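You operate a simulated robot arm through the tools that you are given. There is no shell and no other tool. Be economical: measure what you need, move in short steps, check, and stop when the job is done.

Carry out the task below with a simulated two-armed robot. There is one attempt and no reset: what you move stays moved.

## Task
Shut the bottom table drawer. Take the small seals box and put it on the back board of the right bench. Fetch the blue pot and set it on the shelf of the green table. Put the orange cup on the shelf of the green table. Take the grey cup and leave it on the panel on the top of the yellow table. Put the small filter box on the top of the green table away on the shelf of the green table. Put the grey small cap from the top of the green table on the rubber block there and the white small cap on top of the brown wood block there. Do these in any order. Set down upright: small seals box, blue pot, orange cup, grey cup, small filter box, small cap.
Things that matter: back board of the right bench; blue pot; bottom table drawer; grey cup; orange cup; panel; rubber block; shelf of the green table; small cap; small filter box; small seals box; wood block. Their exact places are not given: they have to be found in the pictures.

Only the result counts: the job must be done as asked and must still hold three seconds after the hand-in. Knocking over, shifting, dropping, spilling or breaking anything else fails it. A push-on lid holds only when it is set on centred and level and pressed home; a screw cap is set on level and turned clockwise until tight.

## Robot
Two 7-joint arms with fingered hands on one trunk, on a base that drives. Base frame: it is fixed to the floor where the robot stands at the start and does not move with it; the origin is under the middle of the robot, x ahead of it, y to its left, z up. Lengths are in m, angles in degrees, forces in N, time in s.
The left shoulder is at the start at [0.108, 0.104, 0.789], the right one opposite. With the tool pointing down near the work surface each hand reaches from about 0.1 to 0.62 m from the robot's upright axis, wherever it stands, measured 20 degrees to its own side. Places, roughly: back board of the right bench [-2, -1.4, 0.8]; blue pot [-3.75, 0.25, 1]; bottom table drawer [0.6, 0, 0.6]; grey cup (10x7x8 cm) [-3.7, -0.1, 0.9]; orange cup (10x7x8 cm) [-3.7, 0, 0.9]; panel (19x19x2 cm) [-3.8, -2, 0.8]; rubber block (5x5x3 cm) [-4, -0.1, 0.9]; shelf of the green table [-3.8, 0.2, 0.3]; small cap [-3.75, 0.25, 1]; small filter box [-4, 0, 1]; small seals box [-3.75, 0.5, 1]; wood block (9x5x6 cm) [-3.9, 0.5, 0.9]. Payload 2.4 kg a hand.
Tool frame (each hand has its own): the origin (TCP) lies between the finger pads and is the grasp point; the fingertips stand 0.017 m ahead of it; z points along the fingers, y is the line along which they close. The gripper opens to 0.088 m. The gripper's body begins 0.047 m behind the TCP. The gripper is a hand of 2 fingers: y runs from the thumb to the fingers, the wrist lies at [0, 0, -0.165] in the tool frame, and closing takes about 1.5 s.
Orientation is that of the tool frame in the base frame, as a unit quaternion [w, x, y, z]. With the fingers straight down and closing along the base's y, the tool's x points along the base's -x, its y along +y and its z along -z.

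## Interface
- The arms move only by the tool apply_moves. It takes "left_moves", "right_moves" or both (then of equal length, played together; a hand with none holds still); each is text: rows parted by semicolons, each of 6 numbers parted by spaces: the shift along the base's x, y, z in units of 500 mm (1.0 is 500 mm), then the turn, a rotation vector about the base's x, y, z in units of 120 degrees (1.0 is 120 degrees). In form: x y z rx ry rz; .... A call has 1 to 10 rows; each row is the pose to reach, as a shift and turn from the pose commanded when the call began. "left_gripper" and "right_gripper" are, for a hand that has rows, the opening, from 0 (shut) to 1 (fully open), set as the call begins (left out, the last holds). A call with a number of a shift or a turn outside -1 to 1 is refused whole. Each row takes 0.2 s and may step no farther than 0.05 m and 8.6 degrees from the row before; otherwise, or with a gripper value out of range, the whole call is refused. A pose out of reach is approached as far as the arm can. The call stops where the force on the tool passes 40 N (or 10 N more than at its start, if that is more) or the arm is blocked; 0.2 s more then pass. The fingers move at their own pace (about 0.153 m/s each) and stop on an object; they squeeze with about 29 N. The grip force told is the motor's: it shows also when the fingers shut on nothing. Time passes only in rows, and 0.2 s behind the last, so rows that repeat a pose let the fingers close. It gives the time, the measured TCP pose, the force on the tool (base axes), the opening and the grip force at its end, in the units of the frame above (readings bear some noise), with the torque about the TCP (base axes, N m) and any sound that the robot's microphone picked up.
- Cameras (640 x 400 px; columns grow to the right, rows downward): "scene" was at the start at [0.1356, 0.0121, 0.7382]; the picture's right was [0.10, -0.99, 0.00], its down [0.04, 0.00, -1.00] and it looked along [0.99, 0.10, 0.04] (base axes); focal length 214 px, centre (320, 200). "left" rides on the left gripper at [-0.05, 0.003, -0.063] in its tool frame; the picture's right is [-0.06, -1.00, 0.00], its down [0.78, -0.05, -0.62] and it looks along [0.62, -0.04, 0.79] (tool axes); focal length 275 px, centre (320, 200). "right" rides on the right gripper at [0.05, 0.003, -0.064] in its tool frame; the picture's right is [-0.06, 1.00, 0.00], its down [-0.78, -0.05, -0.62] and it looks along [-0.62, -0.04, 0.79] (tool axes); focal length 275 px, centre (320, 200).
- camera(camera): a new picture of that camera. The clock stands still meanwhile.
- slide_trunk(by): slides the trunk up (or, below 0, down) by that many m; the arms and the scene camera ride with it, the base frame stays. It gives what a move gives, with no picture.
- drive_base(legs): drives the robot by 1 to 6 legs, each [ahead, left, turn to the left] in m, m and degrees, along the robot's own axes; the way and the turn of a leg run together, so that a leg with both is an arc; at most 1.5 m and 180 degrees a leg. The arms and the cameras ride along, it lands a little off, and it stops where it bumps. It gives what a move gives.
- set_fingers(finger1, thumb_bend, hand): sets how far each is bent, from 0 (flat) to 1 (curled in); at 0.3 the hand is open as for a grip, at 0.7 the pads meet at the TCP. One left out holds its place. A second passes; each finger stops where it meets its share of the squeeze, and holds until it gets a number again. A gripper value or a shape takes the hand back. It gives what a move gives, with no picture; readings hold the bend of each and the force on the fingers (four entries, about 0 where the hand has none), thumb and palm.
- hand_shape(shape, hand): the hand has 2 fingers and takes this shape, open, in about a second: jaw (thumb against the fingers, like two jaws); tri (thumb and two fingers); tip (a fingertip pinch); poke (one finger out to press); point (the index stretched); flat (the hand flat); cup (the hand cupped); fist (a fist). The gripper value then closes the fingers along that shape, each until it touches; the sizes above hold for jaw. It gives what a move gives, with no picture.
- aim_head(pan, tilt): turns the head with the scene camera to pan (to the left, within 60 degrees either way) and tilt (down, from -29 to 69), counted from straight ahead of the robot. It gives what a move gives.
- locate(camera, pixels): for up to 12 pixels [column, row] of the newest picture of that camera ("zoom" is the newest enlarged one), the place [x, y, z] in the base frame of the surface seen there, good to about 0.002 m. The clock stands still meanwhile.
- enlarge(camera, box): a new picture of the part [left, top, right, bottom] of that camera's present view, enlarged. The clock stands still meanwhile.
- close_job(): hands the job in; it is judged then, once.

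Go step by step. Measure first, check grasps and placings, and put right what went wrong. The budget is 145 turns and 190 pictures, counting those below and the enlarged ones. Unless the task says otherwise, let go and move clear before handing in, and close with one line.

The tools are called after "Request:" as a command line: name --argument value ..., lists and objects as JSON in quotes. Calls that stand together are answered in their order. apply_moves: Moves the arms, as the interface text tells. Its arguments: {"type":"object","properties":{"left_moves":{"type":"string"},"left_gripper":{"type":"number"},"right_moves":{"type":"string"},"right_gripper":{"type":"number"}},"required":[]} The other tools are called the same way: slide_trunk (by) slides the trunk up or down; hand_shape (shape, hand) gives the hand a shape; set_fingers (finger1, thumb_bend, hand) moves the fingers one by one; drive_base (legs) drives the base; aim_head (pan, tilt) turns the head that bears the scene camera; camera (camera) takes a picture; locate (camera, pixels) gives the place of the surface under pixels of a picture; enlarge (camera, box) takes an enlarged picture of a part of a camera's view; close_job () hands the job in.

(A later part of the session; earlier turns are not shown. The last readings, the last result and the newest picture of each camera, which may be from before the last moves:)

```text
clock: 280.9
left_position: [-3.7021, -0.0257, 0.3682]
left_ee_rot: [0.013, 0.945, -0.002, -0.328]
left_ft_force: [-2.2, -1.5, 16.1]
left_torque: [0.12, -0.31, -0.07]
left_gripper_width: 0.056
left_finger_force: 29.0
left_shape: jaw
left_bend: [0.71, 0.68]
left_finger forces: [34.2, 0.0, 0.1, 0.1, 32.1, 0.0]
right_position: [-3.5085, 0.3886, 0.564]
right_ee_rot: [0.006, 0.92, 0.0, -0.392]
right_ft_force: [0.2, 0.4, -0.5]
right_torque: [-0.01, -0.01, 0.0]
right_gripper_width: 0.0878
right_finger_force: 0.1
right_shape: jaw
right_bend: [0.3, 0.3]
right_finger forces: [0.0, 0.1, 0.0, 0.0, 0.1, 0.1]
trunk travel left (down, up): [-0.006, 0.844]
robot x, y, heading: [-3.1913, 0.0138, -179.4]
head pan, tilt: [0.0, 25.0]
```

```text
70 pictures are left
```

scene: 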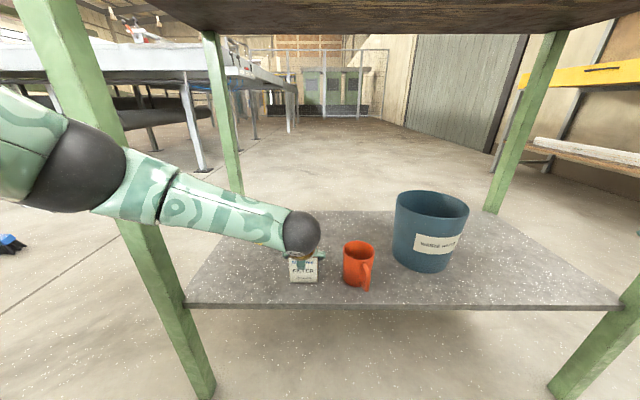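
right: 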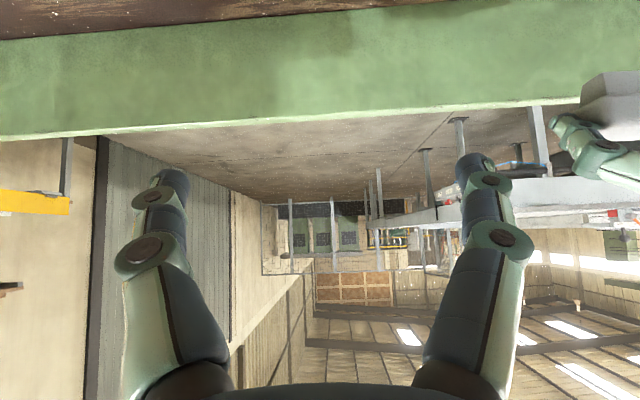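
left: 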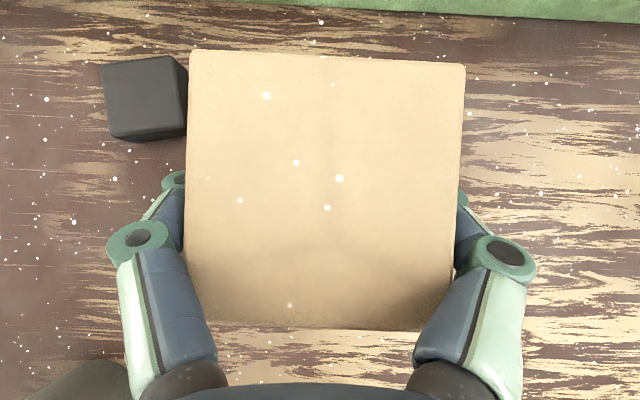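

Contact. I ease up slightly, release, and lift away.

Request:
apply_moves --left_moves "0 0 0.003 0 0 0; 0 0 0.003 0 0 0"

Request:
apply_moves --left_moves "0 0 0 0 0 0; 0 0 0 0 0 0; 0 0 0 0 0 0; 0 0 0 0 0 0; 0 0 0.05 0 0 0; 0 0 0.12 0 0 0; 0 0 0.18 0 0 0" --left_gripper 0.85

Request:
camera --camera "scene"

Request:
drive_base --legs '[[-0.32, 0, 0]]'

Request:
slide_trunk --by 0.3

Request:
slide_trunk --by 0.24

```text
clock: 281.5
left_position: [-3.7036, -0.0264, 0.3684]
left_ee_rot: [0.013, 0.945, -0.003, -0.326]
left_ft_force: [-5.4, -1.7, 13.6]
left_torque: [0.12, -0.2, 0.01]
left_gripper_width: 0.056
left_finger_force: 28.9
left_shape: jaw
left_bend: [0.71, 0.68]
left_finger forces: [32.6, 0.0, 0.0, 0.1, 31.2, 0.0]
right_position: [-3.508, 0.3887, 0.564]
right_ee_rot: [0.006, 0.92, 0.0, -0.392]
right_ft_force: [0.3, -0.5, -0.6]
right_torque: [-0.01, -0.01, 0.02]
right_gripper_width: 0.088
right_finger_force: 0.0
right_shape: jaw
right_bend: [0.3, 0.3]
right_finger forces: [0.0, 0.1, 0.1, 0.0, 0.0, 0.0]
trunk travel left (down, up): [-0.006, 0.844]
robot x, y, heading: [-3.1933, 0.0141, -179.6]
head pan, tilt: [0.0, 25.0]
```

```text
clock: 283.1
left_position: [-3.705, -0.0258, 0.4548]
left_ee_rot: [0.014, 0.946, -0.003, -0.325]
left_ft_force: [-0.6, 0.9, 0.7]
left_torque: [-0.02, -0.03, 0.0]
left_gripper_width: 0.0749
left_finger_force: 0.0
left_shape: jaw
left_bend: [0.54, 0.5]
left_finger forces: [0.0, 0.0, 0.0, 0.1, 0.2, 0.1]
right_position: [-3.5096, 0.3884, 0.5636]
right_ee_rot: [0.006, 0.92, 0.0, -0.392]
right_ft_force: [0.3, -0.2, -0.1]
right_torque: [0.01, 0.0, 0.0]
right_gripper_width: 0.0879
right_finger_force: 0.1
right_shape: jaw
right_bend: [0.3, 0.3]
right_finger forces: [0.0, 0.0, 0.0, 0.0, 0.1, 0.0]
trunk travel left (down, up): [-0.006, 0.844]
robot x, y, heading: [-3.1946, 0.0137, -179.1]
head pan, tilt: [0.0, 25.0]
```

```text
69 pictures are left
```

scene: 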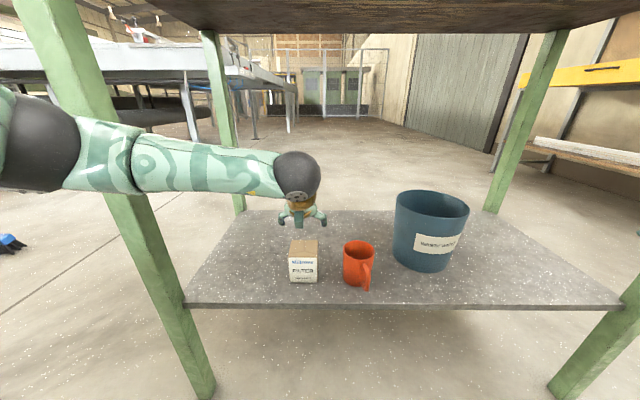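

```text
clock: 285.3
left_position: [-3.3843, -0.0203, 0.4552]
left_ee_rot: [0.012, 0.946, -0.007, -0.324]
left_ft_force: [-0.1, -0.2, 0.5]
left_torque: [-0.02, 0.0, -0.02]
left_gripper_width: 0.0747
left_finger_force: 0.0
left_shape: jaw
left_bend: [0.54, 0.5]
left_finger forces: [0.0, 0.0, 0.0, 0.0, 0.0, 0.0]
right_position: [-3.1834, 0.3938, 0.563]
right_ee_rot: [0.005, 0.92, -0.003, -0.391]
right_ft_force: [0.1, 0.9, -0.9]
right_torque: [0.01, -0.04, 0.01]
right_gripper_width: 0.088
right_finger_force: 0.0
right_shape: jaw
right_bend: [0.3, 0.3]
right_finger forces: [0.1, 0.0, 0.1, 0.1, 0.0, 0.0]
trunk travel left (down, up): [-0.006, 0.844]
robot x, y, heading: [-2.8709, 0.017, -179.9]
head pan, tilt: [0.0, 25.0]
```

```text
clock: 288.3
left_position: [-3.3836, -0.02, 0.7548]
left_ee_rot: [0.013, 0.946, -0.007, -0.323]
left_ft_force: [-0.7, -0.3, -0.1]
left_torque: [0.01, 0.04, 0.06]
left_gripper_width: 0.0745
left_finger_force: 0.0
left_shape: jaw
left_bend: [0.54, 0.5]
left_finger forces: [0.0, 0.0, 0.0, 0.0, 0.0, 0.0]
right_position: [-3.1827, 0.3947, 0.8629]
right_ee_rot: [0.006, 0.92, -0.004, -0.391]
right_ft_force: [-0.2, 0.3, -0.6]
right_torque: [0.0, 0.02, 0.02]
right_gripper_width: 0.088
right_finger_force: 0.1
right_shape: jaw
right_bend: [0.3, 0.3]
right_finger forces: [0.1, 0.0, 0.0, 0.1, 0.1, 0.0]
trunk travel left (down, up): [-0.306, 0.544]
robot x, y, heading: [-2.8738, 0.0158, -179.9]
head pan, tilt: [0.0, 25.0]
```

```text
clock: 290.8
left_position: [-3.3842, -0.0189, 0.9943]
left_ee_rot: [0.012, 0.946, -0.008, -0.325]
left_ft_force: [0.0, 0.5, 0.1]
left_torque: [0.0, -0.02, 0.0]
left_gripper_width: 0.0745
left_finger_force: 0.1
left_shape: jaw
left_bend: [0.54, 0.5]
left_finger forces: [0.0, 0.0, 0.0, 0.0, 0.1, 0.0]
right_position: [-3.1835, 0.3933, 1.1029]
right_ee_rot: [0.004, 0.92, -0.004, -0.392]
right_ft_force: [-0.1, 0.2, -0.4]
right_torque: [0.01, 0.02, 0.02]
right_gripper_width: 0.0882
right_finger_force: 0.1
right_shape: jaw
right_bend: [0.3, 0.3]
right_finger forces: [0.0, 0.1, 0.0, 0.0, 0.1, 0.0]
trunk travel left (down, up): [-0.546, 0.304]
robot x, y, heading: [-2.8669, 0.0146, -179.6]
head pan, tilt: [0.0, 25.0]
```

The filter box is on the shelf. Next is the grey cup: I move the left hand above it.

Request:
drive_base --legs '[[0.355, 0.14, 0]]'

Request:
apply_moves --left_moves "0 0 0.02 0 0 0; 0 0 0.04 0 0 0; 0 0 0.06 0 0 0" --left_gripper 1

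Request:
camera --camera "left"

```text
clock: 293.2
left_position: [-3.7388, -0.1582, 0.9951]
left_ee_rot: [0.011, 0.946, -0.009, -0.324]
left_ft_force: [0.2, 0.5, -0.1]
left_torque: [-0.02, 0.02, 0.02]
left_gripper_width: 0.0745
left_finger_force: 0.1
left_shape: jaw
left_bend: [0.54, 0.5]
left_finger forces: [0.0, 0.1, 0.0, 0.0, 0.0, 0.0]
right_position: [-3.5344, 0.2538, 1.1035]
right_ee_rot: [0.003, 0.92, -0.006, -0.392]
right_ft_force: [-0.2, -0.1, 0.0]
right_torque: [-0.03, -0.01, 0.0]
right_gripper_width: 0.0878
right_finger_force: 0.0
right_shape: jaw
right_bend: [0.3, 0.3]
right_finger forces: [0.1, 0.1, 0.0, 0.0, 0.0, 0.0]
trunk travel left (down, up): [-0.546, 0.304]
robot x, y, heading: [-3.2196, -0.1207, 180.1]
head pan, tilt: [0.0, 25.0]
```

```text
clock: 294.0
left_position: [-3.7377, -0.159, 1.0243]
left_ee_rot: [0.011, 0.946, -0.009, -0.323]
left_ft_force: [-0.3, 0.0, 0.0]
left_torque: [0.02, -0.01, -0.02]
left_gripper_width: 0.0878
left_finger_force: 0.0
left_shape: jaw
left_bend: [0.3, 0.3]
left_finger forces: [0.0, 0.0, 0.0, 0.0, 0.0, 0.1]
right_position: [-3.5362, 0.2539, 1.104]
right_ee_rot: [0.003, 0.92, -0.006, -0.392]
right_ft_force: [0.6, 0.4, 0.2]
right_torque: [-0.03, -0.04, 0.01]
right_gripper_width: 0.0877
right_finger_force: 0.0
right_shape: jaw
right_bend: [0.3, 0.3]
right_finger forces: [0.0, 0.0, 0.0, 0.0, 0.0, 0.0]
trunk travel left (down, up): [-0.546, 0.304]
robot x, y, heading: [-3.2214, -0.128, 180.2]
head pan, tilt: [0.0, 25.0]
```

```text
68 pictures are left
```

left: 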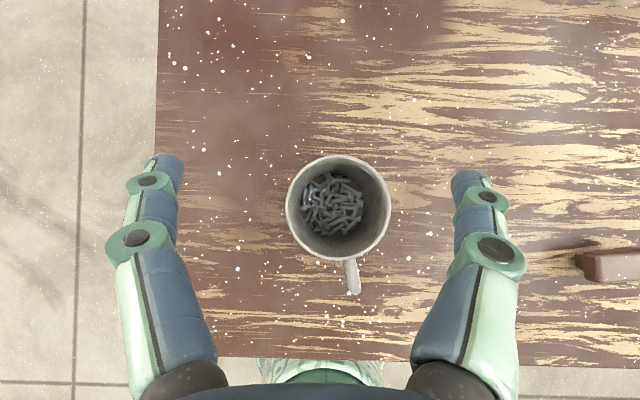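

Request:
locate --camera "left" --pixels '[[288, 205], [388, 205], [338, 158], [335, 257], [353, 285]]'

```text
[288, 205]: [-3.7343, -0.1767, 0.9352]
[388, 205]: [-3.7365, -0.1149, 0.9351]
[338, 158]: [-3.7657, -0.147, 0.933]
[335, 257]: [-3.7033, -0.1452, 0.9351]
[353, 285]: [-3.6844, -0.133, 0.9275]
```

Grey cup centre (−3.735,−0.146). I descend, grip and lift.

Request:
apply_moves --left_moves "0 0.026 -0.03 0 0 0; 0 0.026 -0.1 0 0 0; 0 0.026 -0.15 0 0 0; 0 0.026 -0.19 0 0 0; 0 0.026 -0.212 0 0 0; 0 0.026 -0.212 0 0 0"

Request:
apply_moves --left_moves "0 0 0 0 0 0; 0 0 0 0 0 0; 0 0 0 0 0 0; 0 0 0 0 0 0; 0 0 0 0 0 0" --left_gripper 0

Request:
apply_moves --left_moves "0 0 0.03 0 0 0; 0 0 0.08 0 0 0; 0 0 0.14 0 0 0; 0 0 0.2 0 0 0"

Request:
camera --camera "left"

```text
clock: 295.4
left_position: [-3.738, -0.1467, 0.9171]
left_ee_rot: [0.012, 0.946, -0.008, -0.325]
left_ft_force: [0.7, 0.3, 0.6]
left_torque: [0.01, 0.02, 0.01]
left_gripper_width: 0.0877
left_finger_force: 0.0
left_shape: jaw
left_bend: [0.3, 0.3]
left_finger forces: [0.1, 0.1, 0.0, 0.0, 0.1, 0.0]
right_position: [-3.535, 0.2539, 1.1052]
right_ee_rot: [0.004, 0.92, -0.005, -0.392]
right_ft_force: [0.7, -1.4, 0.1]
right_torque: [0.0, 0.03, -0.02]
right_gripper_width: 0.0878
right_finger_force: 0.1
right_shape: jaw
right_bend: [0.3, 0.3]
right_finger forces: [0.0, 0.0, 0.0, 0.0, 0.1, 0.0]
trunk travel left (down, up): [-0.546, 0.304]
robot x, y, heading: [-3.2232, -0.1235, 180.0]
head pan, tilt: [0.0, 25.0]
```

```text
clock: 296.6
left_position: [-3.739, -0.147, 0.9176]
left_ee_rot: [0.012, 0.945, -0.008, -0.326]
left_ft_force: [0.7, 0.8, 2.0]
left_torque: [-0.02, -0.02, -0.02]
left_gripper_width: 0.0518
left_finger_force: 28.5
left_shape: jaw
left_bend: [0.74, 0.76]
left_finger forces: [27.2, 0.1, 0.0, 0.1, 23.4, 0.0]
right_position: [-3.5346, 0.2532, 1.1036]
right_ee_rot: [0.004, 0.92, -0.006, -0.392]
right_ft_force: [0.2, 0.2, -0.1]
right_torque: [0.0, -0.01, 0.01]
right_gripper_width: 0.0879
right_finger_force: 0.0
right_shape: jaw
right_bend: [0.3, 0.3]
right_finger forces: [0.0, 0.0, 0.0, 0.1, 0.0, 0.0]
trunk travel left (down, up): [-0.546, 0.304]
robot x, y, heading: [-3.2276, -0.1226, 179.8]
head pan, tilt: [0.0, 25.0]
```

```text
clock: 297.6
left_position: [-3.7395, -0.1458, 1.0187]
left_ee_rot: [0.012, 0.946, -0.009, -0.324]
left_ft_force: [-0.1, -1.2, -0.7]
left_torque: [-0.01, -0.01, 0.02]
left_gripper_width: 0.0511
left_finger_force: 28.9
left_shape: jaw
left_bend: [0.74, 0.76]
left_finger forces: [25.6, 0.0, 0.1, 0.1, 22.2, 0.1]
right_position: [-3.5354, 0.2535, 1.1036]
right_ee_rot: [0.003, 0.92, -0.006, -0.391]
right_ft_force: [0.2, -0.1, -0.7]
right_torque: [0.01, -0.01, -0.01]
right_gripper_width: 0.0881
right_finger_force: 0.0
right_shape: jaw
right_bend: [0.3, 0.3]
right_finger forces: [0.2, 0.0, 0.0, 0.0, 0.1, 0.0]
trunk travel left (down, up): [-0.546, 0.304]
robot x, y, heading: [-3.2239, -0.1295, 179.9]
head pan, tilt: [0.0, 25.0]
```

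```text
67 pictures are left
```

left: 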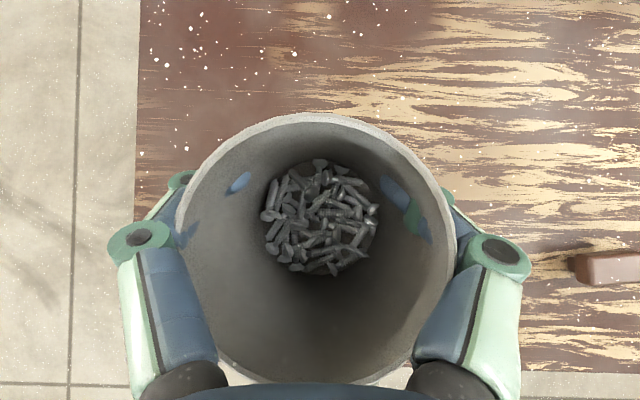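

The cup is held level. I back out with it and look toward the yellow table, watching the broom on the floor.

Request:
drive_base --legs '[[-0.33, 0, 0]]'

Request:
aim_head --pan 55 --tilt 30

Request:
camera --camera "scene"

```text
clock: 299.8
left_position: [-3.4076, -0.1455, 1.0189]
left_ee_rot: [0.01, 0.946, -0.011, -0.324]
left_ft_force: [0.4, -0.1, -0.9]
left_torque: [0.0, 0.02, 0.0]
left_gripper_width: 0.0514
left_finger_force: 29.1
left_shape: jaw
left_bend: [0.74, 0.76]
left_finger forces: [25.6, 0.0, 0.0, 0.0, 22.2, 0.0]
right_position: [-3.2035, 0.2528, 1.1029]
right_ee_rot: [0.003, 0.92, -0.008, -0.392]
right_ft_force: [-0.2, -0.3, -0.1]
right_torque: [-0.02, -0.01, 0.0]
right_gripper_width: 0.0881
right_finger_force: 0.1
right_shape: jaw
right_bend: [0.3, 0.3]
right_finger forces: [0.0, 0.0, 0.0, 0.0, 0.1, 0.0]
trunk travel left (down, up): [-0.546, 0.304]
robot x, y, heading: [-2.8935, -0.1277, 179.9]
head pan, tilt: [0.0, 25.0]
```

```text
clock: 301.0
left_position: [-3.4069, -0.1468, 1.0197]
left_ee_rot: [0.011, 0.946, -0.01, -0.325]
left_ft_force: [0.2, 0.9, -0.9]
left_torque: [0.0, 0.04, 0.01]
left_gripper_width: 0.0512
left_finger_force: 28.6
left_shape: jaw
left_bend: [0.74, 0.76]
left_finger forces: [25.5, 0.0, 0.1, 0.1, 22.2, 0.0]
right_position: [-3.2038, 0.2535, 1.1032]
right_ee_rot: [0.003, 0.92, -0.008, -0.392]
right_ft_force: [0.1, -0.4, -0.1]
right_torque: [-0.01, 0.01, 0.01]
right_gripper_width: 0.0878
right_finger_force: 0.1
right_shape: jaw
right_bend: [0.3, 0.3]
right_finger forces: [0.0, 0.0, 0.0, 0.0, 0.1, 0.1]
trunk travel left (down, up): [-0.546, 0.304]
robot x, y, heading: [-2.8943, -0.1247, 179.6]
head pan, tilt: [55.0, 30.0]
```

```text
66 pictures are left
```

scene: 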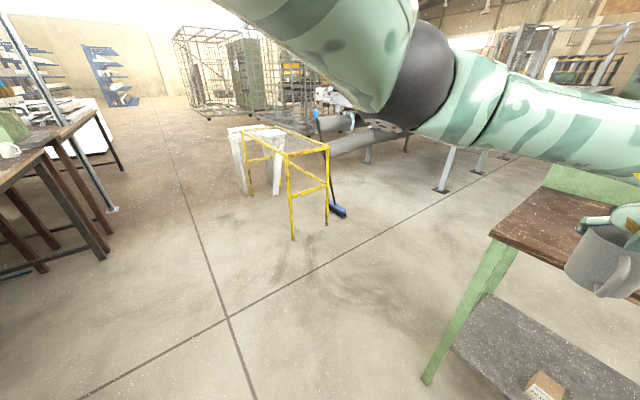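

Request:
enlarge --camera "scene" --box '[220, 100, 360, 250]'

Request:
locate --camera "scene" --pixels '[[289, 153], [326, 147], [245, 131], [281, 127], [265, 135], [292, 237], [326, 223], [270, 145], [342, 212], [262, 132], [100, 250], [300, 145]]'

```text
2.67 times, centred on (290, 175) of scene
```

zoom: 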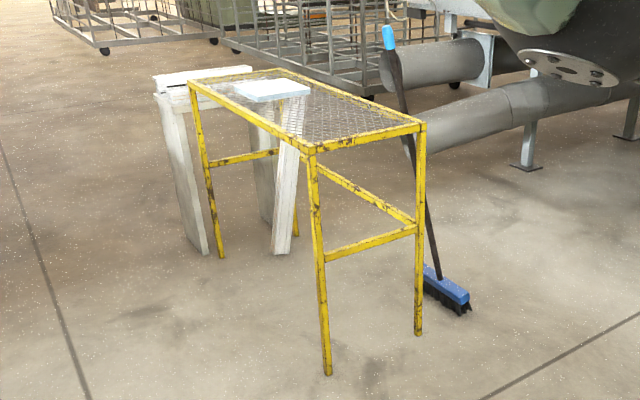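

```text
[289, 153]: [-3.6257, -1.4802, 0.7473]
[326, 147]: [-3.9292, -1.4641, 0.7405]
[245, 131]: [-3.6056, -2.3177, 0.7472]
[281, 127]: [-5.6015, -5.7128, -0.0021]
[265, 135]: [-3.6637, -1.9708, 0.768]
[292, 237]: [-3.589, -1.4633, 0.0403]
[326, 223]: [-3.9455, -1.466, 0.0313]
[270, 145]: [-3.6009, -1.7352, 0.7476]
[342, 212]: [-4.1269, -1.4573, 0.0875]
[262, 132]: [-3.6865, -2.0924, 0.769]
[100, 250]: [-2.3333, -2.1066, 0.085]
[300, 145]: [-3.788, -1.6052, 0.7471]
```

The panel is the white plate near (−3.75,−2.0), top z 0.769, on the mesh table. I drive left along x≈−2.89 and lower the trunk by 10 cm.

Request:
drive_base --legs '[[0, 1.3, 0], [0, 0.53, 0]]'

Request:
slide_trunk --by -0.09

Request:
aim_head --pan 0 --tilt 40

Request:
camera --camera "scene"

```text
clock: 310.1
left_position: [-3.4098, -1.964, 1.018]
left_ee_rot: [0.013, 0.945, -0.005, -0.326]
left_ft_force: [0.2, -0.5, -0.9]
left_torque: [0.0, 0.05, -0.01]
left_gripper_width: 0.051
left_finger_force: 29.2
left_shape: jaw
left_bend: [0.74, 0.76]
left_finger forces: [25.4, 0.1, 0.1, 0.1, 22.0, 0.0]
right_position: [-3.2112, -1.5642, 1.1033]
right_ee_rot: [0.005, 0.92, -0.002, -0.392]
right_ft_force: [-0.5, 0.8, 0.2]
right_torque: [-0.01, 0.0, 0.04]
right_gripper_width: 0.088
right_finger_force: 0.0
right_shape: jaw
right_bend: [0.3, 0.3]
right_finger forces: [0.1, 0.0, 0.0, 0.0, 0.0, 0.0]
trunk travel left (down, up): [-0.546, 0.304]
robot x, y, heading: [-2.897, -1.9333, -179.9]
head pan, tilt: [55.0, 30.0]
```

```text
clock: 311.4
left_position: [-3.4093, -1.9643, 0.9285]
left_ee_rot: [0.013, 0.946, -0.005, -0.325]
left_ft_force: [0.1, 0.4, -1.2]
left_torque: [0.04, 0.01, -0.01]
left_gripper_width: 0.0511
left_finger_force: 29.2
left_shape: jaw
left_bend: [0.74, 0.76]
left_finger forces: [25.2, 0.0, 0.1, 0.0, 22.1, 0.0]
right_position: [-3.2096, -1.5628, 1.0133]
right_ee_rot: [0.005, 0.92, -0.003, -0.393]
right_ft_force: [0.3, 0.6, -0.1]
right_torque: [0.01, 0.01, -0.04]
right_gripper_width: 0.0881
right_finger_force: 0.1
right_shape: jaw
right_bend: [0.3, 0.3]
right_finger forces: [0.0, 0.1, 0.0, 0.1, 0.0, 0.0]
trunk travel left (down, up): [-0.456, 0.394]
robot x, y, heading: [-2.8926, -1.9346, -179.8]
head pan, tilt: [55.0, 30.0]
```

```text
clock: 312.6
left_position: [-3.4104, -1.964, 0.9277]
left_ee_rot: [0.012, 0.946, -0.006, -0.324]
left_ft_force: [0.2, 0.1, -0.5]
left_torque: [-0.01, -0.02, -0.02]
left_gripper_width: 0.0511
left_finger_force: 28.9
left_shape: jaw
left_bend: [0.74, 0.76]
left_finger forces: [25.2, 0.0, 0.0, 0.0, 21.9, 0.1]
right_position: [-3.2092, -1.5629, 1.013]
right_ee_rot: [0.005, 0.92, -0.003, -0.392]
right_ft_force: [-0.7, 0.2, 0.3]
right_torque: [-0.02, -0.02, 0.0]
right_gripper_width: 0.0881
right_finger_force: 0.0
right_shape: jaw
right_bend: [0.3, 0.3]
right_finger forces: [0.0, 0.0, 0.0, 0.0, 0.0, 0.1]
trunk travel left (down, up): [-0.456, 0.394]
robot x, y, heading: [-2.8967, -1.9388, -179.8]
head pan, tilt: [0.0, 40.0]
```

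```text
64 pictures are left
```

scene: 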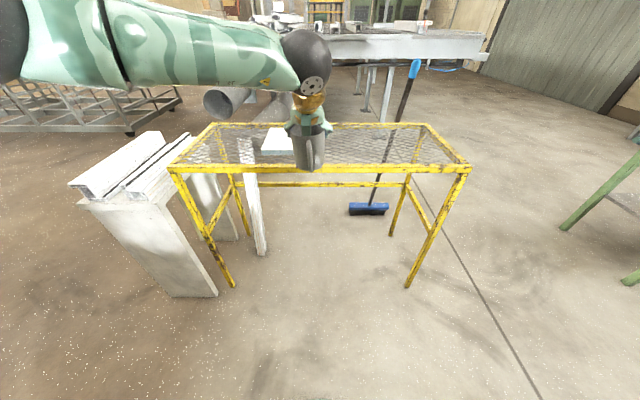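

Request:
locate --camera "scene" --pixels '[[263, 149], [289, 149], [270, 130], [286, 130], [278, 140], [230, 170], [400, 170], [265, 145], [289, 141]]'

Request:
enlarge --camera "scene" --box '[230, 110, 350, 185]'

```text
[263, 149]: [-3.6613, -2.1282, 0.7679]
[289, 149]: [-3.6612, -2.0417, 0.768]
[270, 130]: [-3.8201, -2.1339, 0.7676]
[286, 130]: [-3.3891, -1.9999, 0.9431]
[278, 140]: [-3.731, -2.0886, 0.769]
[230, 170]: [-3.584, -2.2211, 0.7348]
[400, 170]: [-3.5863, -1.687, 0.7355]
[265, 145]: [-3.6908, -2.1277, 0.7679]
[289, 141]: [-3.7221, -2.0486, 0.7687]
```

```text
5.33 times, centred on (290, 148) of scene
```

zoom: 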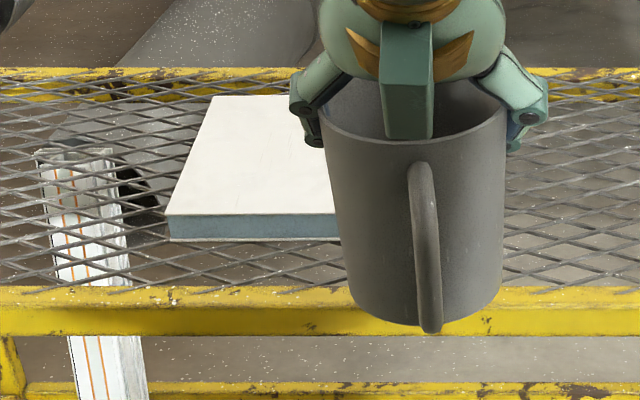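

The panel is centred near (−3.745,−2.04). I shift left 7.6 cm and go forward 0.335 m, then check from the hand camera.

Request:
drive_base --legs '[[0, 0.074, 0], [0.335, 0, 0]]'

Request:
camera --camera "left"

Request:
camera --camera "scene"

```text
clock: 315.5
left_position: [-3.7481, -2.0436, 0.929]
left_ee_rot: [0.014, 0.946, -0.002, -0.324]
left_ft_force: [-0.4, -0.2, -0.7]
left_torque: [0.05, 0.01, 0.03]
left_gripper_width: 0.0511
left_finger_force: 29.2
left_shape: jaw
left_bend: [0.74, 0.76]
left_finger forces: [25.2, 0.0, 0.0, 0.0, 22.0, 0.0]
right_position: [-3.5508, -1.6407, 1.0124]
right_ee_rot: [0.006, 0.92, 0.0, -0.392]
right_ft_force: [-0.7, 0.3, 0.2]
right_torque: [-0.02, 0.02, -0.01]
right_gripper_width: 0.0878
right_finger_force: 0.2
right_shape: jaw
right_bend: [0.3, 0.3]
right_finger forces: [0.0, 0.0, 0.1, 0.0, 0.1, 0.0]
trunk travel left (down, up): [-0.456, 0.394]
robot x, y, heading: [-3.2322, -2.0153, -179.4]
head pan, tilt: [0.0, 40.0]
```

```text
62 pictures are left
```

left: 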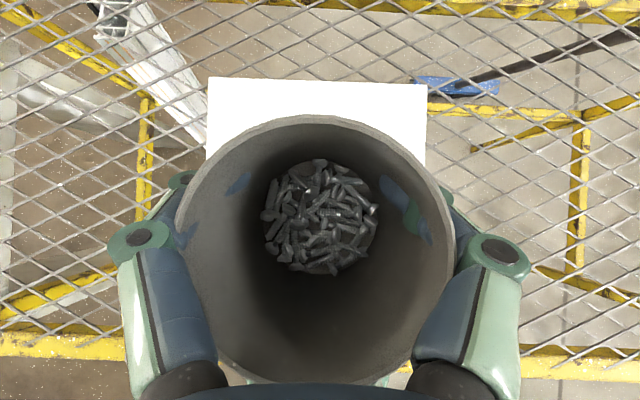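

```text
61 pictures are left
```

scene: 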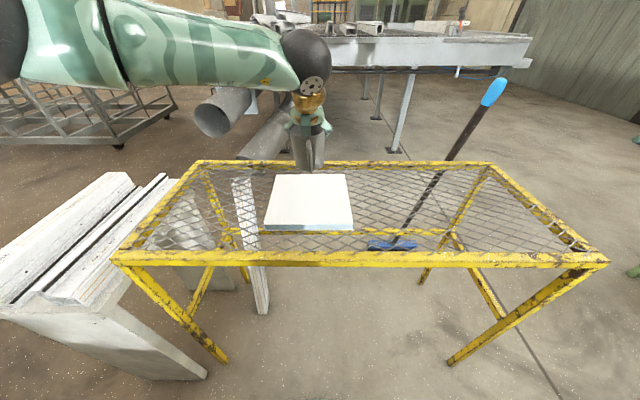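

Request:
locate --camera "scene" --pixels '[[268, 226], [351, 226], [277, 178], [344, 176], [308, 210]]'

Request:
locate --camera "left" --pixels '[[212, 82], [424, 88]]'

```text
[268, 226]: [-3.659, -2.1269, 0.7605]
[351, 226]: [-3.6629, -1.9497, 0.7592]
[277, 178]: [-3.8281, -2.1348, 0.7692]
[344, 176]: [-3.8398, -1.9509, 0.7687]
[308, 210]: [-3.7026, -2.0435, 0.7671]
```

```text
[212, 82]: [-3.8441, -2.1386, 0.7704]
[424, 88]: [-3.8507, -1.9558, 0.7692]
```

The cup is right over the panel centre. I lower gently.

Request:
apply_moves --left_moves "-0.01 0 -0.05 0 0 0; -0.01 0 -0.1 0 0 0; -0.01 0 -0.15 0 0 0; -0.01 0 -0.18 0 0 0; -0.01 0 -0.194 0 0 0; -0.01 0 -0.2 0 0 0; -0.01 0 -0.203 0 0 0"

```text
clock: 317.1
left_position: [-3.7528, -2.0427, 0.8298]
left_ee_rot: [0.013, 0.945, -0.003, -0.325]
left_ft_force: [-1.2, 0.1, 3.4]
left_torque: [-0.04, -0.06, 0.0]
left_gripper_width: 0.0507
left_finger_force: 28.6
left_shape: jaw
left_bend: [0.74, 0.76]
left_finger forces: [25.6, 0.0, 0.0, 0.0, 22.3, 0.0]
right_position: [-3.5494, -1.6405, 1.0136]
right_ee_rot: [0.006, 0.92, -0.001, -0.392]
right_ft_force: [-1.0, -0.9, 0.1]
right_torque: [0.02, 0.04, -0.01]
right_gripper_width: 0.0881
right_finger_force: 0.0
right_shape: jaw
right_bend: [0.3, 0.3]
right_finger forces: [0.0, 0.0, 0.0, 0.1, 0.1, 0.0]
trunk travel left (down, up): [-0.456, 0.394]
robot x, y, heading: [-3.2344, -2.0149, -179.3]
head pan, tilt: [0.0, 40.0]
```

Contact (3.4 N). I release and lift.

Request:
apply_moves --left_moves "0 0 0 0 0 0; 0 0 0 0 0 0; 0 0 0 0 0 0; 0 0 0 0 0 0; 0 0 0.04 0 0 0; 0 0 0.12 0 0 0; 0 0 0.2 0 0 0; 0 0 0.28 0 0 0" --left_gripper 1

Request:
camera --camera "scene"

```text
clock: 318.9
left_position: [-3.7528, -2.0435, 0.967]
left_ee_rot: [0.014, 0.946, -0.002, -0.323]
left_ft_force: [0.9, -0.2, -0.2]
left_torque: [-0.03, 0.05, 0.01]
left_gripper_width: 0.088
left_finger_force: 0.0
left_shape: jaw
left_bend: [0.3, 0.3]
left_finger forces: [0.1, 0.0, 0.0, 0.0, 0.0, 0.0]
right_position: [-3.5499, -1.6399, 1.0142]
right_ee_rot: [0.005, 0.92, -0.001, -0.392]
right_ft_force: [0.3, 0.0, 0.4]
right_torque: [0.0, -0.02, 0.02]
right_gripper_width: 0.0879
right_finger_force: 0.0
right_shape: jaw
right_bend: [0.3, 0.3]
right_finger forces: [0.0, 0.0, 0.0, 0.1, 0.0, 0.1]
trunk travel left (down, up): [-0.456, 0.394]
robot x, y, heading: [-3.232, -2.0151, -179.3]
head pan, tilt: [0.0, 40.0]
```

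```text
60 pictures are left
```

scene: 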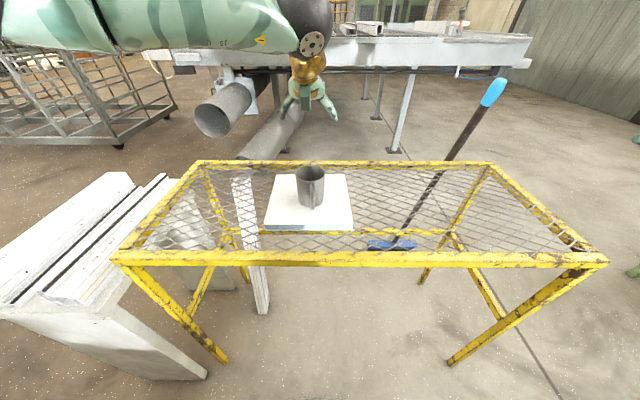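

The grey cup stands on the panel. Now back to the green table for the grey cap and the seals box.

Request:
drive_base --legs '[[-0.33, 0, -0.6], [0, -1.3, 0], [0, -1.17, 0], [0.1, 0, 0]]'

Request:
slide_trunk --by 0.12

Request:
apply_moves --left_moves "0.02 0 0.02 0 -0.04 0; 0.04 0 0.04 0 -0.08 0; 0.06 0 0.06 0 -0.12 0; 0.08 0 0.06 0 -0.16 0; 0.1 0 0.06 0 -0.2 0; 0.1 0 0.06 0 -0.24 0; 0.1 0 0.06 0 -0.28 0; 0.1 0 0.06 0 -0.315 0; 0.1 0 0.06 0 -0.315 0"

Request:
camera --camera "left"

```text
clock: 333.5
left_position: [-3.5114, 0.4351, 0.9661]
left_ee_rot: [0.01, 0.946, -0.011, -0.323]
left_ft_force: [-0.2, 0.4, -0.6]
left_torque: [0.0, -0.03, 0.01]
left_gripper_width: 0.088
left_finger_force: 0.1
left_shape: jaw
left_bend: [0.3, 0.3]
left_finger forces: [0.0, 0.1, 0.0, 0.0, 0.0, 0.1]
right_position: [-3.3023, 0.8336, 1.013]
right_ee_rot: [0.002, 0.92, -0.009, -0.392]
right_ft_force: [-0.3, 0.2, -0.5]
right_torque: [-0.01, 0.01, 0.01]
right_gripper_width: 0.0879
right_finger_force: 0.2
right_shape: jaw
right_bend: [0.3, 0.3]
right_finger forces: [0.1, 0.0, 0.0, 0.0, 0.0, 0.1]
trunk travel left (down, up): [-0.456, 0.394]
robot x, y, heading: [-2.9896, 0.4556, 179.7]
head pan, tilt: [0.0, 40.0]
```

```text
clock: 335.0
left_position: [-3.5116, 0.4352, 1.0861]
left_ee_rot: [0.012, 0.946, -0.01, -0.324]
left_ft_force: [0.1, 0.1, 0.4]
left_torque: [0.03, -0.03, 0.01]
left_gripper_width: 0.0879
left_finger_force: 0.0
left_shape: jaw
left_bend: [0.3, 0.3]
left_finger forces: [0.0, 0.1, 0.0, 0.0, 0.0, 0.0]
right_position: [-3.3018, 0.8337, 1.1322]
right_ee_rot: [0.003, 0.92, -0.007, -0.392]
right_ft_force: [-0.3, 0.2, 0.2]
right_torque: [0.02, 0.01, -0.01]
right_gripper_width: 0.0878
right_finger_force: 0.1
right_shape: jaw
right_bend: [0.3, 0.3]
right_finger forces: [0.1, 0.0, 0.0, 0.0, 0.0, 0.0]
trunk travel left (down, up): [-0.576, 0.274]
robot x, y, heading: [-2.9946, 0.4539, 179.6]
head pan, tilt: [0.0, 40.0]
```

```text
clock: 337.0
left_position: [-3.4625, 0.4347, 1.1166]
left_ee_rot: [0.007, 1.0, -0.015, 0.0]
left_ft_force: [0.6, 0.4, -0.6]
left_torque: [-0.01, -0.01, 0.01]
left_gripper_width: 0.0879
left_finger_force: 0.0
left_shape: jaw
left_bend: [0.3, 0.3]
left_finger forces: [0.1, 0.0, 0.0, 0.1, 0.0, 0.0]
right_position: [-3.3009, 0.8331, 1.1341]
right_ee_rot: [0.002, 0.92, -0.008, -0.393]
right_ft_force: [-1.7, 1.1, -0.4]
right_torque: [0.03, -0.02, 0.0]
right_gripper_width: 0.0879
right_finger_force: 0.1
right_shape: jaw
right_bend: [0.3, 0.3]
right_finger forces: [0.1, 0.1, 0.1, 0.0, 0.0, 0.0]
trunk travel left (down, up): [-0.576, 0.274]
robot x, y, heading: [-2.9887, 0.4524, 179.6]
head pan, tilt: [0.0, 40.0]
```

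```text
59 pictures are left
```

left: 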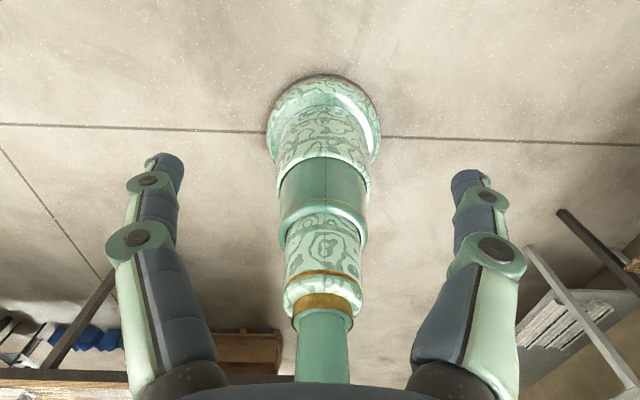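

A straight-down pose is reachable here. I drive forward so the hand is over the cap and measure the cap with the scene camera.

Request:
drive_base --legs '[[0.14, 0, 0]]'

Request:
aim_head --pan 0 --tilt 45

Request:
camera --camera "scene"

```text
clock: 338.3
left_position: [-3.6012, 0.4367, 1.1164]
left_ee_rot: [0.007, 1.0, -0.015, 0.0]
left_ft_force: [-0.3, 0.1, -0.2]
left_torque: [-0.02, -0.02, -0.02]
left_gripper_width: 0.088
left_finger_force: 0.0
left_shape: jaw
left_bend: [0.3, 0.3]
left_finger forces: [0.1, 0.0, 0.0, 0.1, 0.0, 0.1]
right_position: [-3.4426, 0.834, 1.1337]
right_ee_rot: [0.002, 0.92, -0.008, -0.392]
right_ft_force: [-0.9, 0.4, 0.0]
right_torque: [0.01, -0.04, -0.01]
right_gripper_width: 0.0878
right_finger_force: 0.0
right_shape: jaw
right_bend: [0.3, 0.3]
right_finger forces: [0.0, 0.0, 0.1, 0.0, 0.0, 0.1]
trunk travel left (down, up): [-0.576, 0.274]
robot x, y, heading: [-3.135, 0.4541, 179.6]
head pan, tilt: [0.0, 40.0]
```

```text
clock: 338.9
left_position: [-3.6012, 0.4363, 1.1168]
left_ee_rot: [0.008, 1.0, -0.014, -0.001]
left_ft_force: [-0.2, 0.0, 0.1]
left_torque: [-0.02, -0.03, 0.02]
left_gripper_width: 0.0878
left_finger_force: 0.0
left_shape: jaw
left_bend: [0.3, 0.3]
left_finger forces: [0.1, 0.0, 0.1, 0.0, 0.0, 0.1]
right_position: [-3.4403, 0.8347, 1.134]
right_ee_rot: [0.003, 0.92, -0.008, -0.392]
right_ft_force: [-1.0, 0.3, 0.0]
right_torque: [0.06, -0.01, 0.01]
right_gripper_width: 0.0879
right_finger_force: 0.0
right_shape: jaw
right_bend: [0.3, 0.3]
right_finger forces: [0.1, 0.1, 0.0, 0.1, 0.1, 0.0]
trunk travel left (down, up): [-0.576, 0.274]
robot x, y, heading: [-3.13, 0.4547, 179.5]
head pan, tilt: [0.0, 45.0]
```

```text
58 pictures are left
```

scene: 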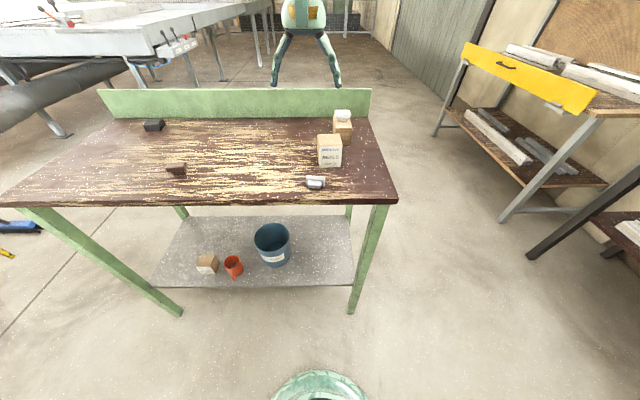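

Request:
enlarge --camera "scene" --box '[292, 168, 340, 198]'

Request:
locate --camera "zoom" --pixels '[[195, 150], [435, 150], [320, 125], [320, 150], [230, 190], [400, 195], [320, 190], [320, 215], [320, 250], [195, 215], [430, 220]]'

```text
13.33 times, centred on (316, 183) of scene
```

zoom: 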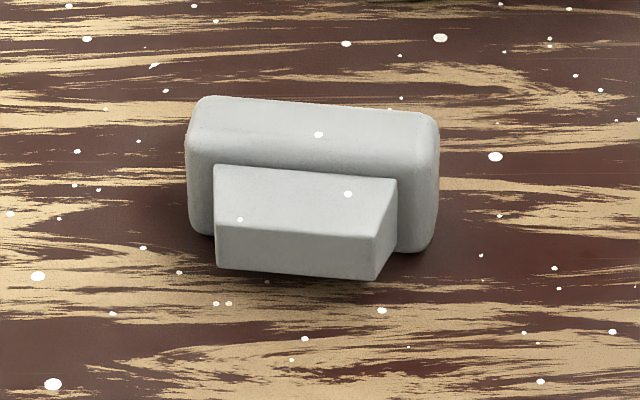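

```text
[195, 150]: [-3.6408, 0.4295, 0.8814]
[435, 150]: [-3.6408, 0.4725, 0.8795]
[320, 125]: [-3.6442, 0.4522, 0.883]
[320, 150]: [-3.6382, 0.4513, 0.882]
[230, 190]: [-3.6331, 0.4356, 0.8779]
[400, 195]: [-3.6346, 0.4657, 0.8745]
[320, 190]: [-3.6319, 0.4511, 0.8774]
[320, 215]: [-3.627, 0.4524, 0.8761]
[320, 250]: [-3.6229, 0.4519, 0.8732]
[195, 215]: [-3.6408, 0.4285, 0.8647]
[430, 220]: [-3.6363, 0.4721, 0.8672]
```

The cap's lean is about 9°. The left camera would hit the seals box when gripping the cap from straight above, so I take the seals box first. I return to pitch 38° and move above the box.

Request:
apply_moves --left_moves "-0.02 0.02 0 0 0.05 0; -0.04 0.04 0 0 0.1 0; -0.06 0.05 0 0 0.15 0; -0.08 0.06 -0.02 0 0.2 0; -0.1 0.07 -0.06 0 0.25 0; -0.1 0.08 -0.1 0 0.3 0; -0.1 0.08 -0.14 0 0.317 0; -0.1 0.08 -0.14 0 0.317 0"

Request:
drive_base --legs '[[0.08, 0, 0]]'

Request:
camera --camera "left"

```text
clock: 340.8
left_position: [-3.6511, 0.4786, 1.0457]
left_ee_rot: [0.011, 0.945, -0.011, -0.326]
left_ft_force: [0.3, 0.4, 1.0]
left_torque: [0.02, -0.04, 0.03]
left_gripper_width: 0.088
left_finger_force: 0.0
left_shape: jaw
left_bend: [0.3, 0.3]
left_finger forces: [0.0, 0.1, 0.0, 0.0, 0.0, 0.1]
right_position: [-3.4403, 0.8356, 1.1334]
right_ee_rot: [0.001, 0.92, -0.01, -0.392]
right_ft_force: [0.5, -0.2, -0.4]
right_torque: [0.01, 0.01, 0.03]
right_gripper_width: 0.0878
right_finger_force: 0.1
right_shape: jaw
right_bend: [0.3, 0.3]
right_finger forces: [0.0, 0.1, 0.0, 0.0, 0.1, 0.1]
trunk travel left (down, up): [-0.576, 0.274]
robot x, y, heading: [-3.1308, 0.4524, 179.5]
head pan, tilt: [0.0, 45.0]
```

```text
clock: 341.8
left_position: [-3.7321, 0.4791, 1.0471]
left_ee_rot: [0.011, 0.945, -0.011, -0.326]
left_ft_force: [-0.1, 0.1, -1.0]
left_torque: [-0.01, 0.0, -0.01]
left_gripper_width: 0.0881
left_finger_force: 0.1
left_shape: jaw
left_bend: [0.3, 0.3]
left_finger forces: [0.0, 0.0, 0.0, 0.1, 0.0, 0.0]
right_position: [-3.5235, 0.8352, 1.1335]
right_ee_rot: [0.002, 0.92, -0.008, -0.392]
right_ft_force: [-1.2, -0.6, -0.4]
right_torque: [-0.02, -0.01, 0.02]
right_gripper_width: 0.0881
right_finger_force: 0.1
right_shape: jaw
right_bend: [0.3, 0.3]
right_finger forces: [0.0, 0.0, 0.1, 0.0, 0.0, 0.0]
trunk travel left (down, up): [-0.576, 0.274]
robot x, y, heading: [-3.2109, 0.4526, 179.6]
head pan, tilt: [0.0, 45.0]
```

```text
56 pictures are left
```

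left: 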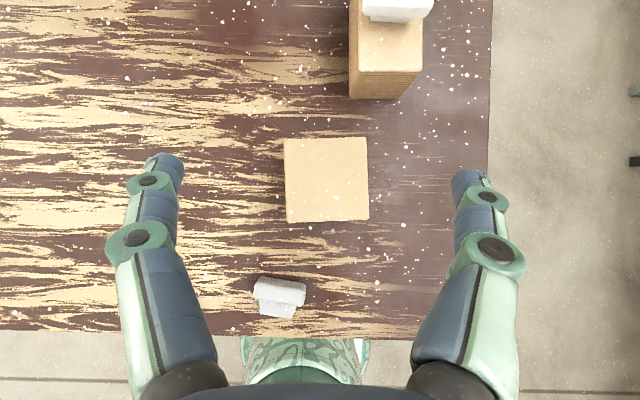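

Request:
locate --camera "left" --pixels '[[287, 142], [364, 140], [289, 218], [366, 216], [326, 180], [280, 285], [278, 300], [280, 315]]'

```text
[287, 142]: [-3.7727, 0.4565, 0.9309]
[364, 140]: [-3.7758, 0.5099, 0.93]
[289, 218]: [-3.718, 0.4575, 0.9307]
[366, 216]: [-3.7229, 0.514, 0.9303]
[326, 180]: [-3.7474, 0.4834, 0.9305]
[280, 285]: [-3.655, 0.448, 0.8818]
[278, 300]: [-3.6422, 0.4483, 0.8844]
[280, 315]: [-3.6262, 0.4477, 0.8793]
```

Seals box centre (−3.747,0.4845). I descend, grip and lift.

Request:
apply_moves --left_moves "-0.026 0.01 -0.06 0 0 0; -0.026 0.01 -0.13 0 0 0; -0.026 0.01 -0.2 0 0 0; -0.026 0.01 -0.25 0 0 0; -0.026 0.01 -0.27 0 0 0; -0.026 0.01 -0.27 0 0 0"

Request:
apply_moves --left_moves "0 0 0 0 0 0; 0 0 0 0 0 0; 0 0 0 0 0 0; 0 0 0 0 0 0; 0 0 0 0 0 0" --left_gripper 0

Request:
apply_moves --left_moves "0 0 0.04 0 0 0; 0 0 0.1 0 0 0; 0 0 0.18 0 0 0; 0 0 0.24 0 0 0"

Request:
camera --camera "left"

```text
clock: 343.2
left_position: [-3.7321, 0.4767, 0.9318]
left_ee_rot: [0.011, 0.945, -0.011, -0.327]
left_ft_force: [0.2, -0.4, -0.3]
left_torque: [-0.02, 0.02, -0.01]
left_gripper_width: 0.088
left_finger_force: 0.0
left_shape: jaw
left_bend: [0.3, 0.3]
left_finger forces: [0.1, 0.1, 0.1, 0.0, 0.0, 0.0]
left hand out of reach, approached as far as the arm can: row 3, 4, 5, 6
right_position: [-3.5206, 0.8343, 1.1341]
right_ee_rot: [0.003, 0.92, -0.007, -0.392]
right_ft_force: [0.7, 0.2, -0.1]
right_torque: [0.0, 0.01, 0.02]
right_gripper_width: 0.088
right_finger_force: 0.0
right_shape: jaw
right_bend: [0.3, 0.3]
right_finger forces: [0.0, 0.1, 0.1, 0.0, 0.0, 0.0]
trunk travel left (down, up): [-0.576, 0.274]
robot x, y, heading: [-3.2122, 0.4532, 179.5]
head pan, tilt: [0.0, 45.0]
```

```text
clock: 344.4
left_position: [-3.731, 0.4754, 0.9325]
left_ee_rot: [0.011, 0.945, -0.011, -0.326]
left_ft_force: [-0.5, 0.4, 0.3]
left_torque: [-0.02, -0.01, -0.02]
left_gripper_width: 0.0542
left_finger_force: 28.7
left_shape: jaw
left_bend: [0.72, 0.65]
left_finger forces: [25.3, 0.0, 0.1, 0.0, 25.2, 0.0]
right_position: [-3.5214, 0.8354, 1.1333]
right_ee_rot: [0.003, 0.92, -0.008, -0.391]
right_ft_force: [-0.2, 0.1, 0.2]
right_torque: [0.01, -0.01, -0.01]
right_gripper_width: 0.088
right_finger_force: 0.0
right_shape: jaw
right_bend: [0.3, 0.3]
right_finger forces: [0.1, 0.0, 0.0, 0.0, 0.1, 0.0]
trunk travel left (down, up): [-0.576, 0.274]
robot x, y, heading: [-3.2099, 0.4551, 179.6]
head pan, tilt: [0.0, 45.0]
```

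```text
clock: 345.4
left_position: [-3.7318, 0.4738, 1.052]
left_ee_rot: [0.011, 0.945, -0.01, -0.327]
left_ft_force: [0.5, 0.4, -0.8]
left_torque: [0.0, -0.01, -0.04]
left_gripper_width: 0.0538
left_finger_force: 30.1
left_shape: jaw
left_bend: [0.72, 0.65]
left_finger forces: [25.2, 0.1, 0.0, 0.1, 25.3, 0.1]
right_position: [-3.5207, 0.8354, 1.1337]
right_ee_rot: [0.003, 0.92, -0.008, -0.391]
right_ft_force: [0.3, 0.6, 0.9]
right_torque: [0.0, -0.03, -0.01]
right_gripper_width: 0.0876
right_finger_force: 0.1
right_shape: jaw
right_bend: [0.3, 0.3]
right_finger forces: [0.1, 0.0, 0.0, 0.0, 0.0, 0.0]
trunk travel left (down, up): [-0.576, 0.274]
robot x, y, heading: [-3.2129, 0.4563, 179.7]
head pan, tilt: [0.0, 45.0]
```

```text
55 pictures are left
```

left: 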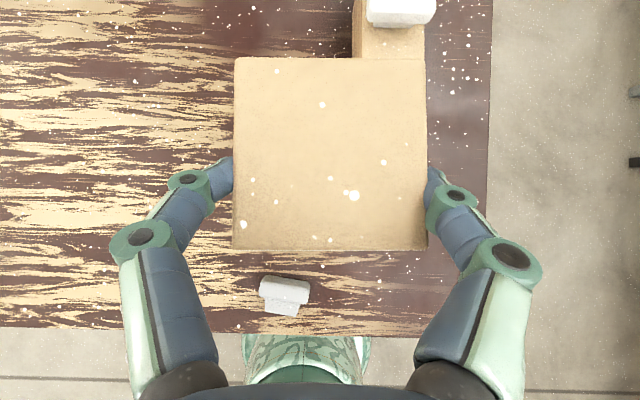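

The box is held near its top. I check that it is level.

Request:
locate --camera "left" --pixels '[[242, 65], [418, 68], [242, 240], [418, 240]]'

Request:
drive_base --legs '[[-0.3, 0, 0], [0, 1.4, 0]]'

Request:
drive_base --legs '[[0.3, 0, 0], [0, 0, 180]]'

Request:
aim_head --pan 0 --tilt 30

Request:
camera --camera "scene"

```text
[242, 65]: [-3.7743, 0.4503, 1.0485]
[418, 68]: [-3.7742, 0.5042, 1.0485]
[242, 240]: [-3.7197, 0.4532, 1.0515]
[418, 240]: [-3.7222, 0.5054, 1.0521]
```

```text
clock: 353.9
left_position: [-3.4516, -0.9068, 1.0517]
left_ee_rot: [0.009, 0.945, -0.014, -0.327]
left_ft_force: [0.1, -0.1, -1.7]
left_torque: [0.07, -0.01, 0.0]
left_gripper_width: 0.0542
left_finger_force: 28.7
left_shape: jaw
left_bend: [0.72, 0.65]
left_finger forces: [25.2, 0.0, 0.0, 0.1, 25.4, 0.0]
right_position: [-3.2383, -0.5492, 1.134]
right_ee_rot: [0.001, 0.92, -0.011, -0.391]
right_ft_force: [0.0, 0.2, -1.0]
right_torque: [0.01, -0.02, -0.01]
right_gripper_width: 0.0878
right_finger_force: 0.0
right_shape: jaw
right_bend: [0.3, 0.3]
right_finger forces: [0.1, 0.1, 0.0, 0.1, 0.0, 0.0]
trunk travel left (down, up): [-0.576, 0.274]
robot x, y, heading: [-2.9325, -0.9321, 179.4]
head pan, tilt: [0.0, 45.0]
```

```text
clock: 363.4
left_position: [-2.714, -0.935, 1.0517]
left_ee_rot: [0.326, -0.002, 0.945, 0.015]
left_ft_force: [0.5, 0.0, -0.8]
left_torque: [0.01, 0.0, -0.03]
left_gripper_width: 0.0539
left_finger_force: 28.5
left_shape: jaw
left_bend: [0.73, 0.65]
left_finger forces: [25.2, 0.0, 0.1, 0.0, 25.2, 0.0]
right_position: [-2.9156, -1.2993, 1.1339]
right_ee_rot: [0.392, -0.004, 0.92, 0.007]
right_ft_force: [-0.3, -0.1, 0.4]
right_torque: [0.02, -0.02, 0.01]
right_gripper_width: 0.0881
right_finger_force: 0.1
right_shape: jaw
right_bend: [0.3, 0.3]
right_finger forces: [0.1, 0.1, 0.1, 0.0, 0.1, 0.0]
trunk travel left (down, up): [-0.576, 0.274]
robot x, y, heading: [-3.2363, -0.9266, 0.8]
head pan, tilt: [0.0, 45.0]
```

```text
clock: 364.2
left_position: [-2.7133, -0.9338, 1.0522]
left_ee_rot: [0.326, -0.001, 0.945, 0.015]
left_ft_force: [-0.7, 0.7, -0.6]
left_torque: [0.01, -0.03, 0.01]
left_gripper_width: 0.0536
left_finger_force: 28.5
left_shape: jaw
left_bend: [0.73, 0.65]
left_finger forces: [25.4, 0.1, 0.0, 0.0, 25.3, 0.0]
right_position: [-2.9155, -1.2994, 1.133]
right_ee_rot: [0.392, -0.003, 0.92, 0.007]
right_ft_force: [-0.5, -0.6, -0.7]
right_torque: [0.0, -0.04, 0.03]
right_gripper_width: 0.0881
right_finger_force: 0.0
right_shape: jaw
right_bend: [0.3, 0.3]
right_finger forces: [0.0, 0.0, 0.1, 0.0, 0.0, 0.0]
trunk travel left (down, up): [-0.576, 0.274]
robot x, y, heading: [-3.2395, -0.9279, 1.0]
head pan, tilt: [0.0, 30.0]
```

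```text
54 pictures are left
```

scene: 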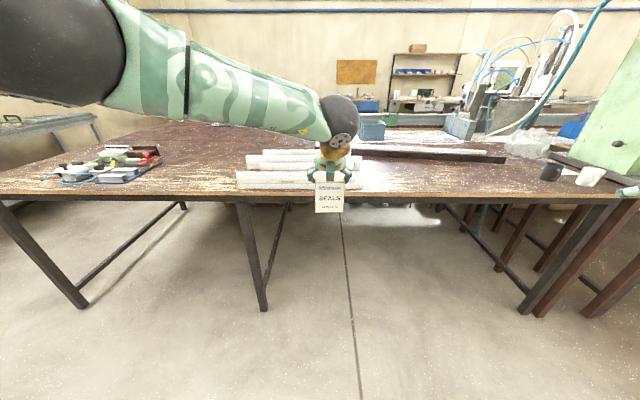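

I map the free part of the bench's back board on the right of the profiles.

Request:
locate --camera "scene" --pixels '[[400, 195], [450, 197], [520, 195], [430, 175], [480, 175], [520, 170], [400, 165], [360, 190], [550, 175], [480, 155], [240, 195], [440, 155]]'

Request:
enlarge --camera "scene" --box '[220, 110, 640, 215]'

```text
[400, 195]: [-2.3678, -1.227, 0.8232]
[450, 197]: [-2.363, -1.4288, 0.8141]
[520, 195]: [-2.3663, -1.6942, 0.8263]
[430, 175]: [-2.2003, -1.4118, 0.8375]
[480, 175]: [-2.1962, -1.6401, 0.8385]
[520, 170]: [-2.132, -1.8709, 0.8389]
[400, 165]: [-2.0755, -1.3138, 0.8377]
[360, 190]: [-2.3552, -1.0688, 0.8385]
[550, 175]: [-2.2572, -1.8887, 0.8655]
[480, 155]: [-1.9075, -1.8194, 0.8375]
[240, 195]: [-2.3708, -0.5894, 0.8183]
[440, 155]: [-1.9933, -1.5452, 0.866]
```

```text
1.52 times, centred on (430, 162) of scene
```

zoom: 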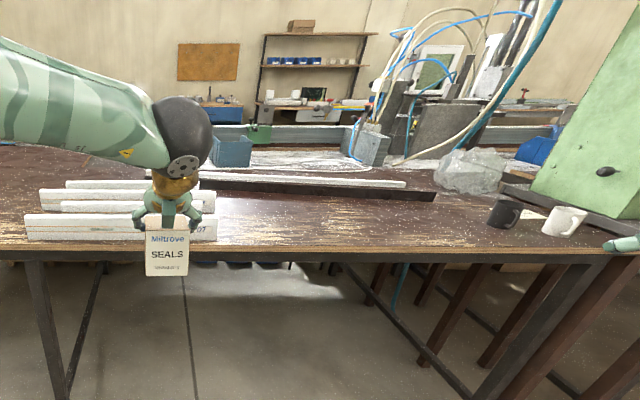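

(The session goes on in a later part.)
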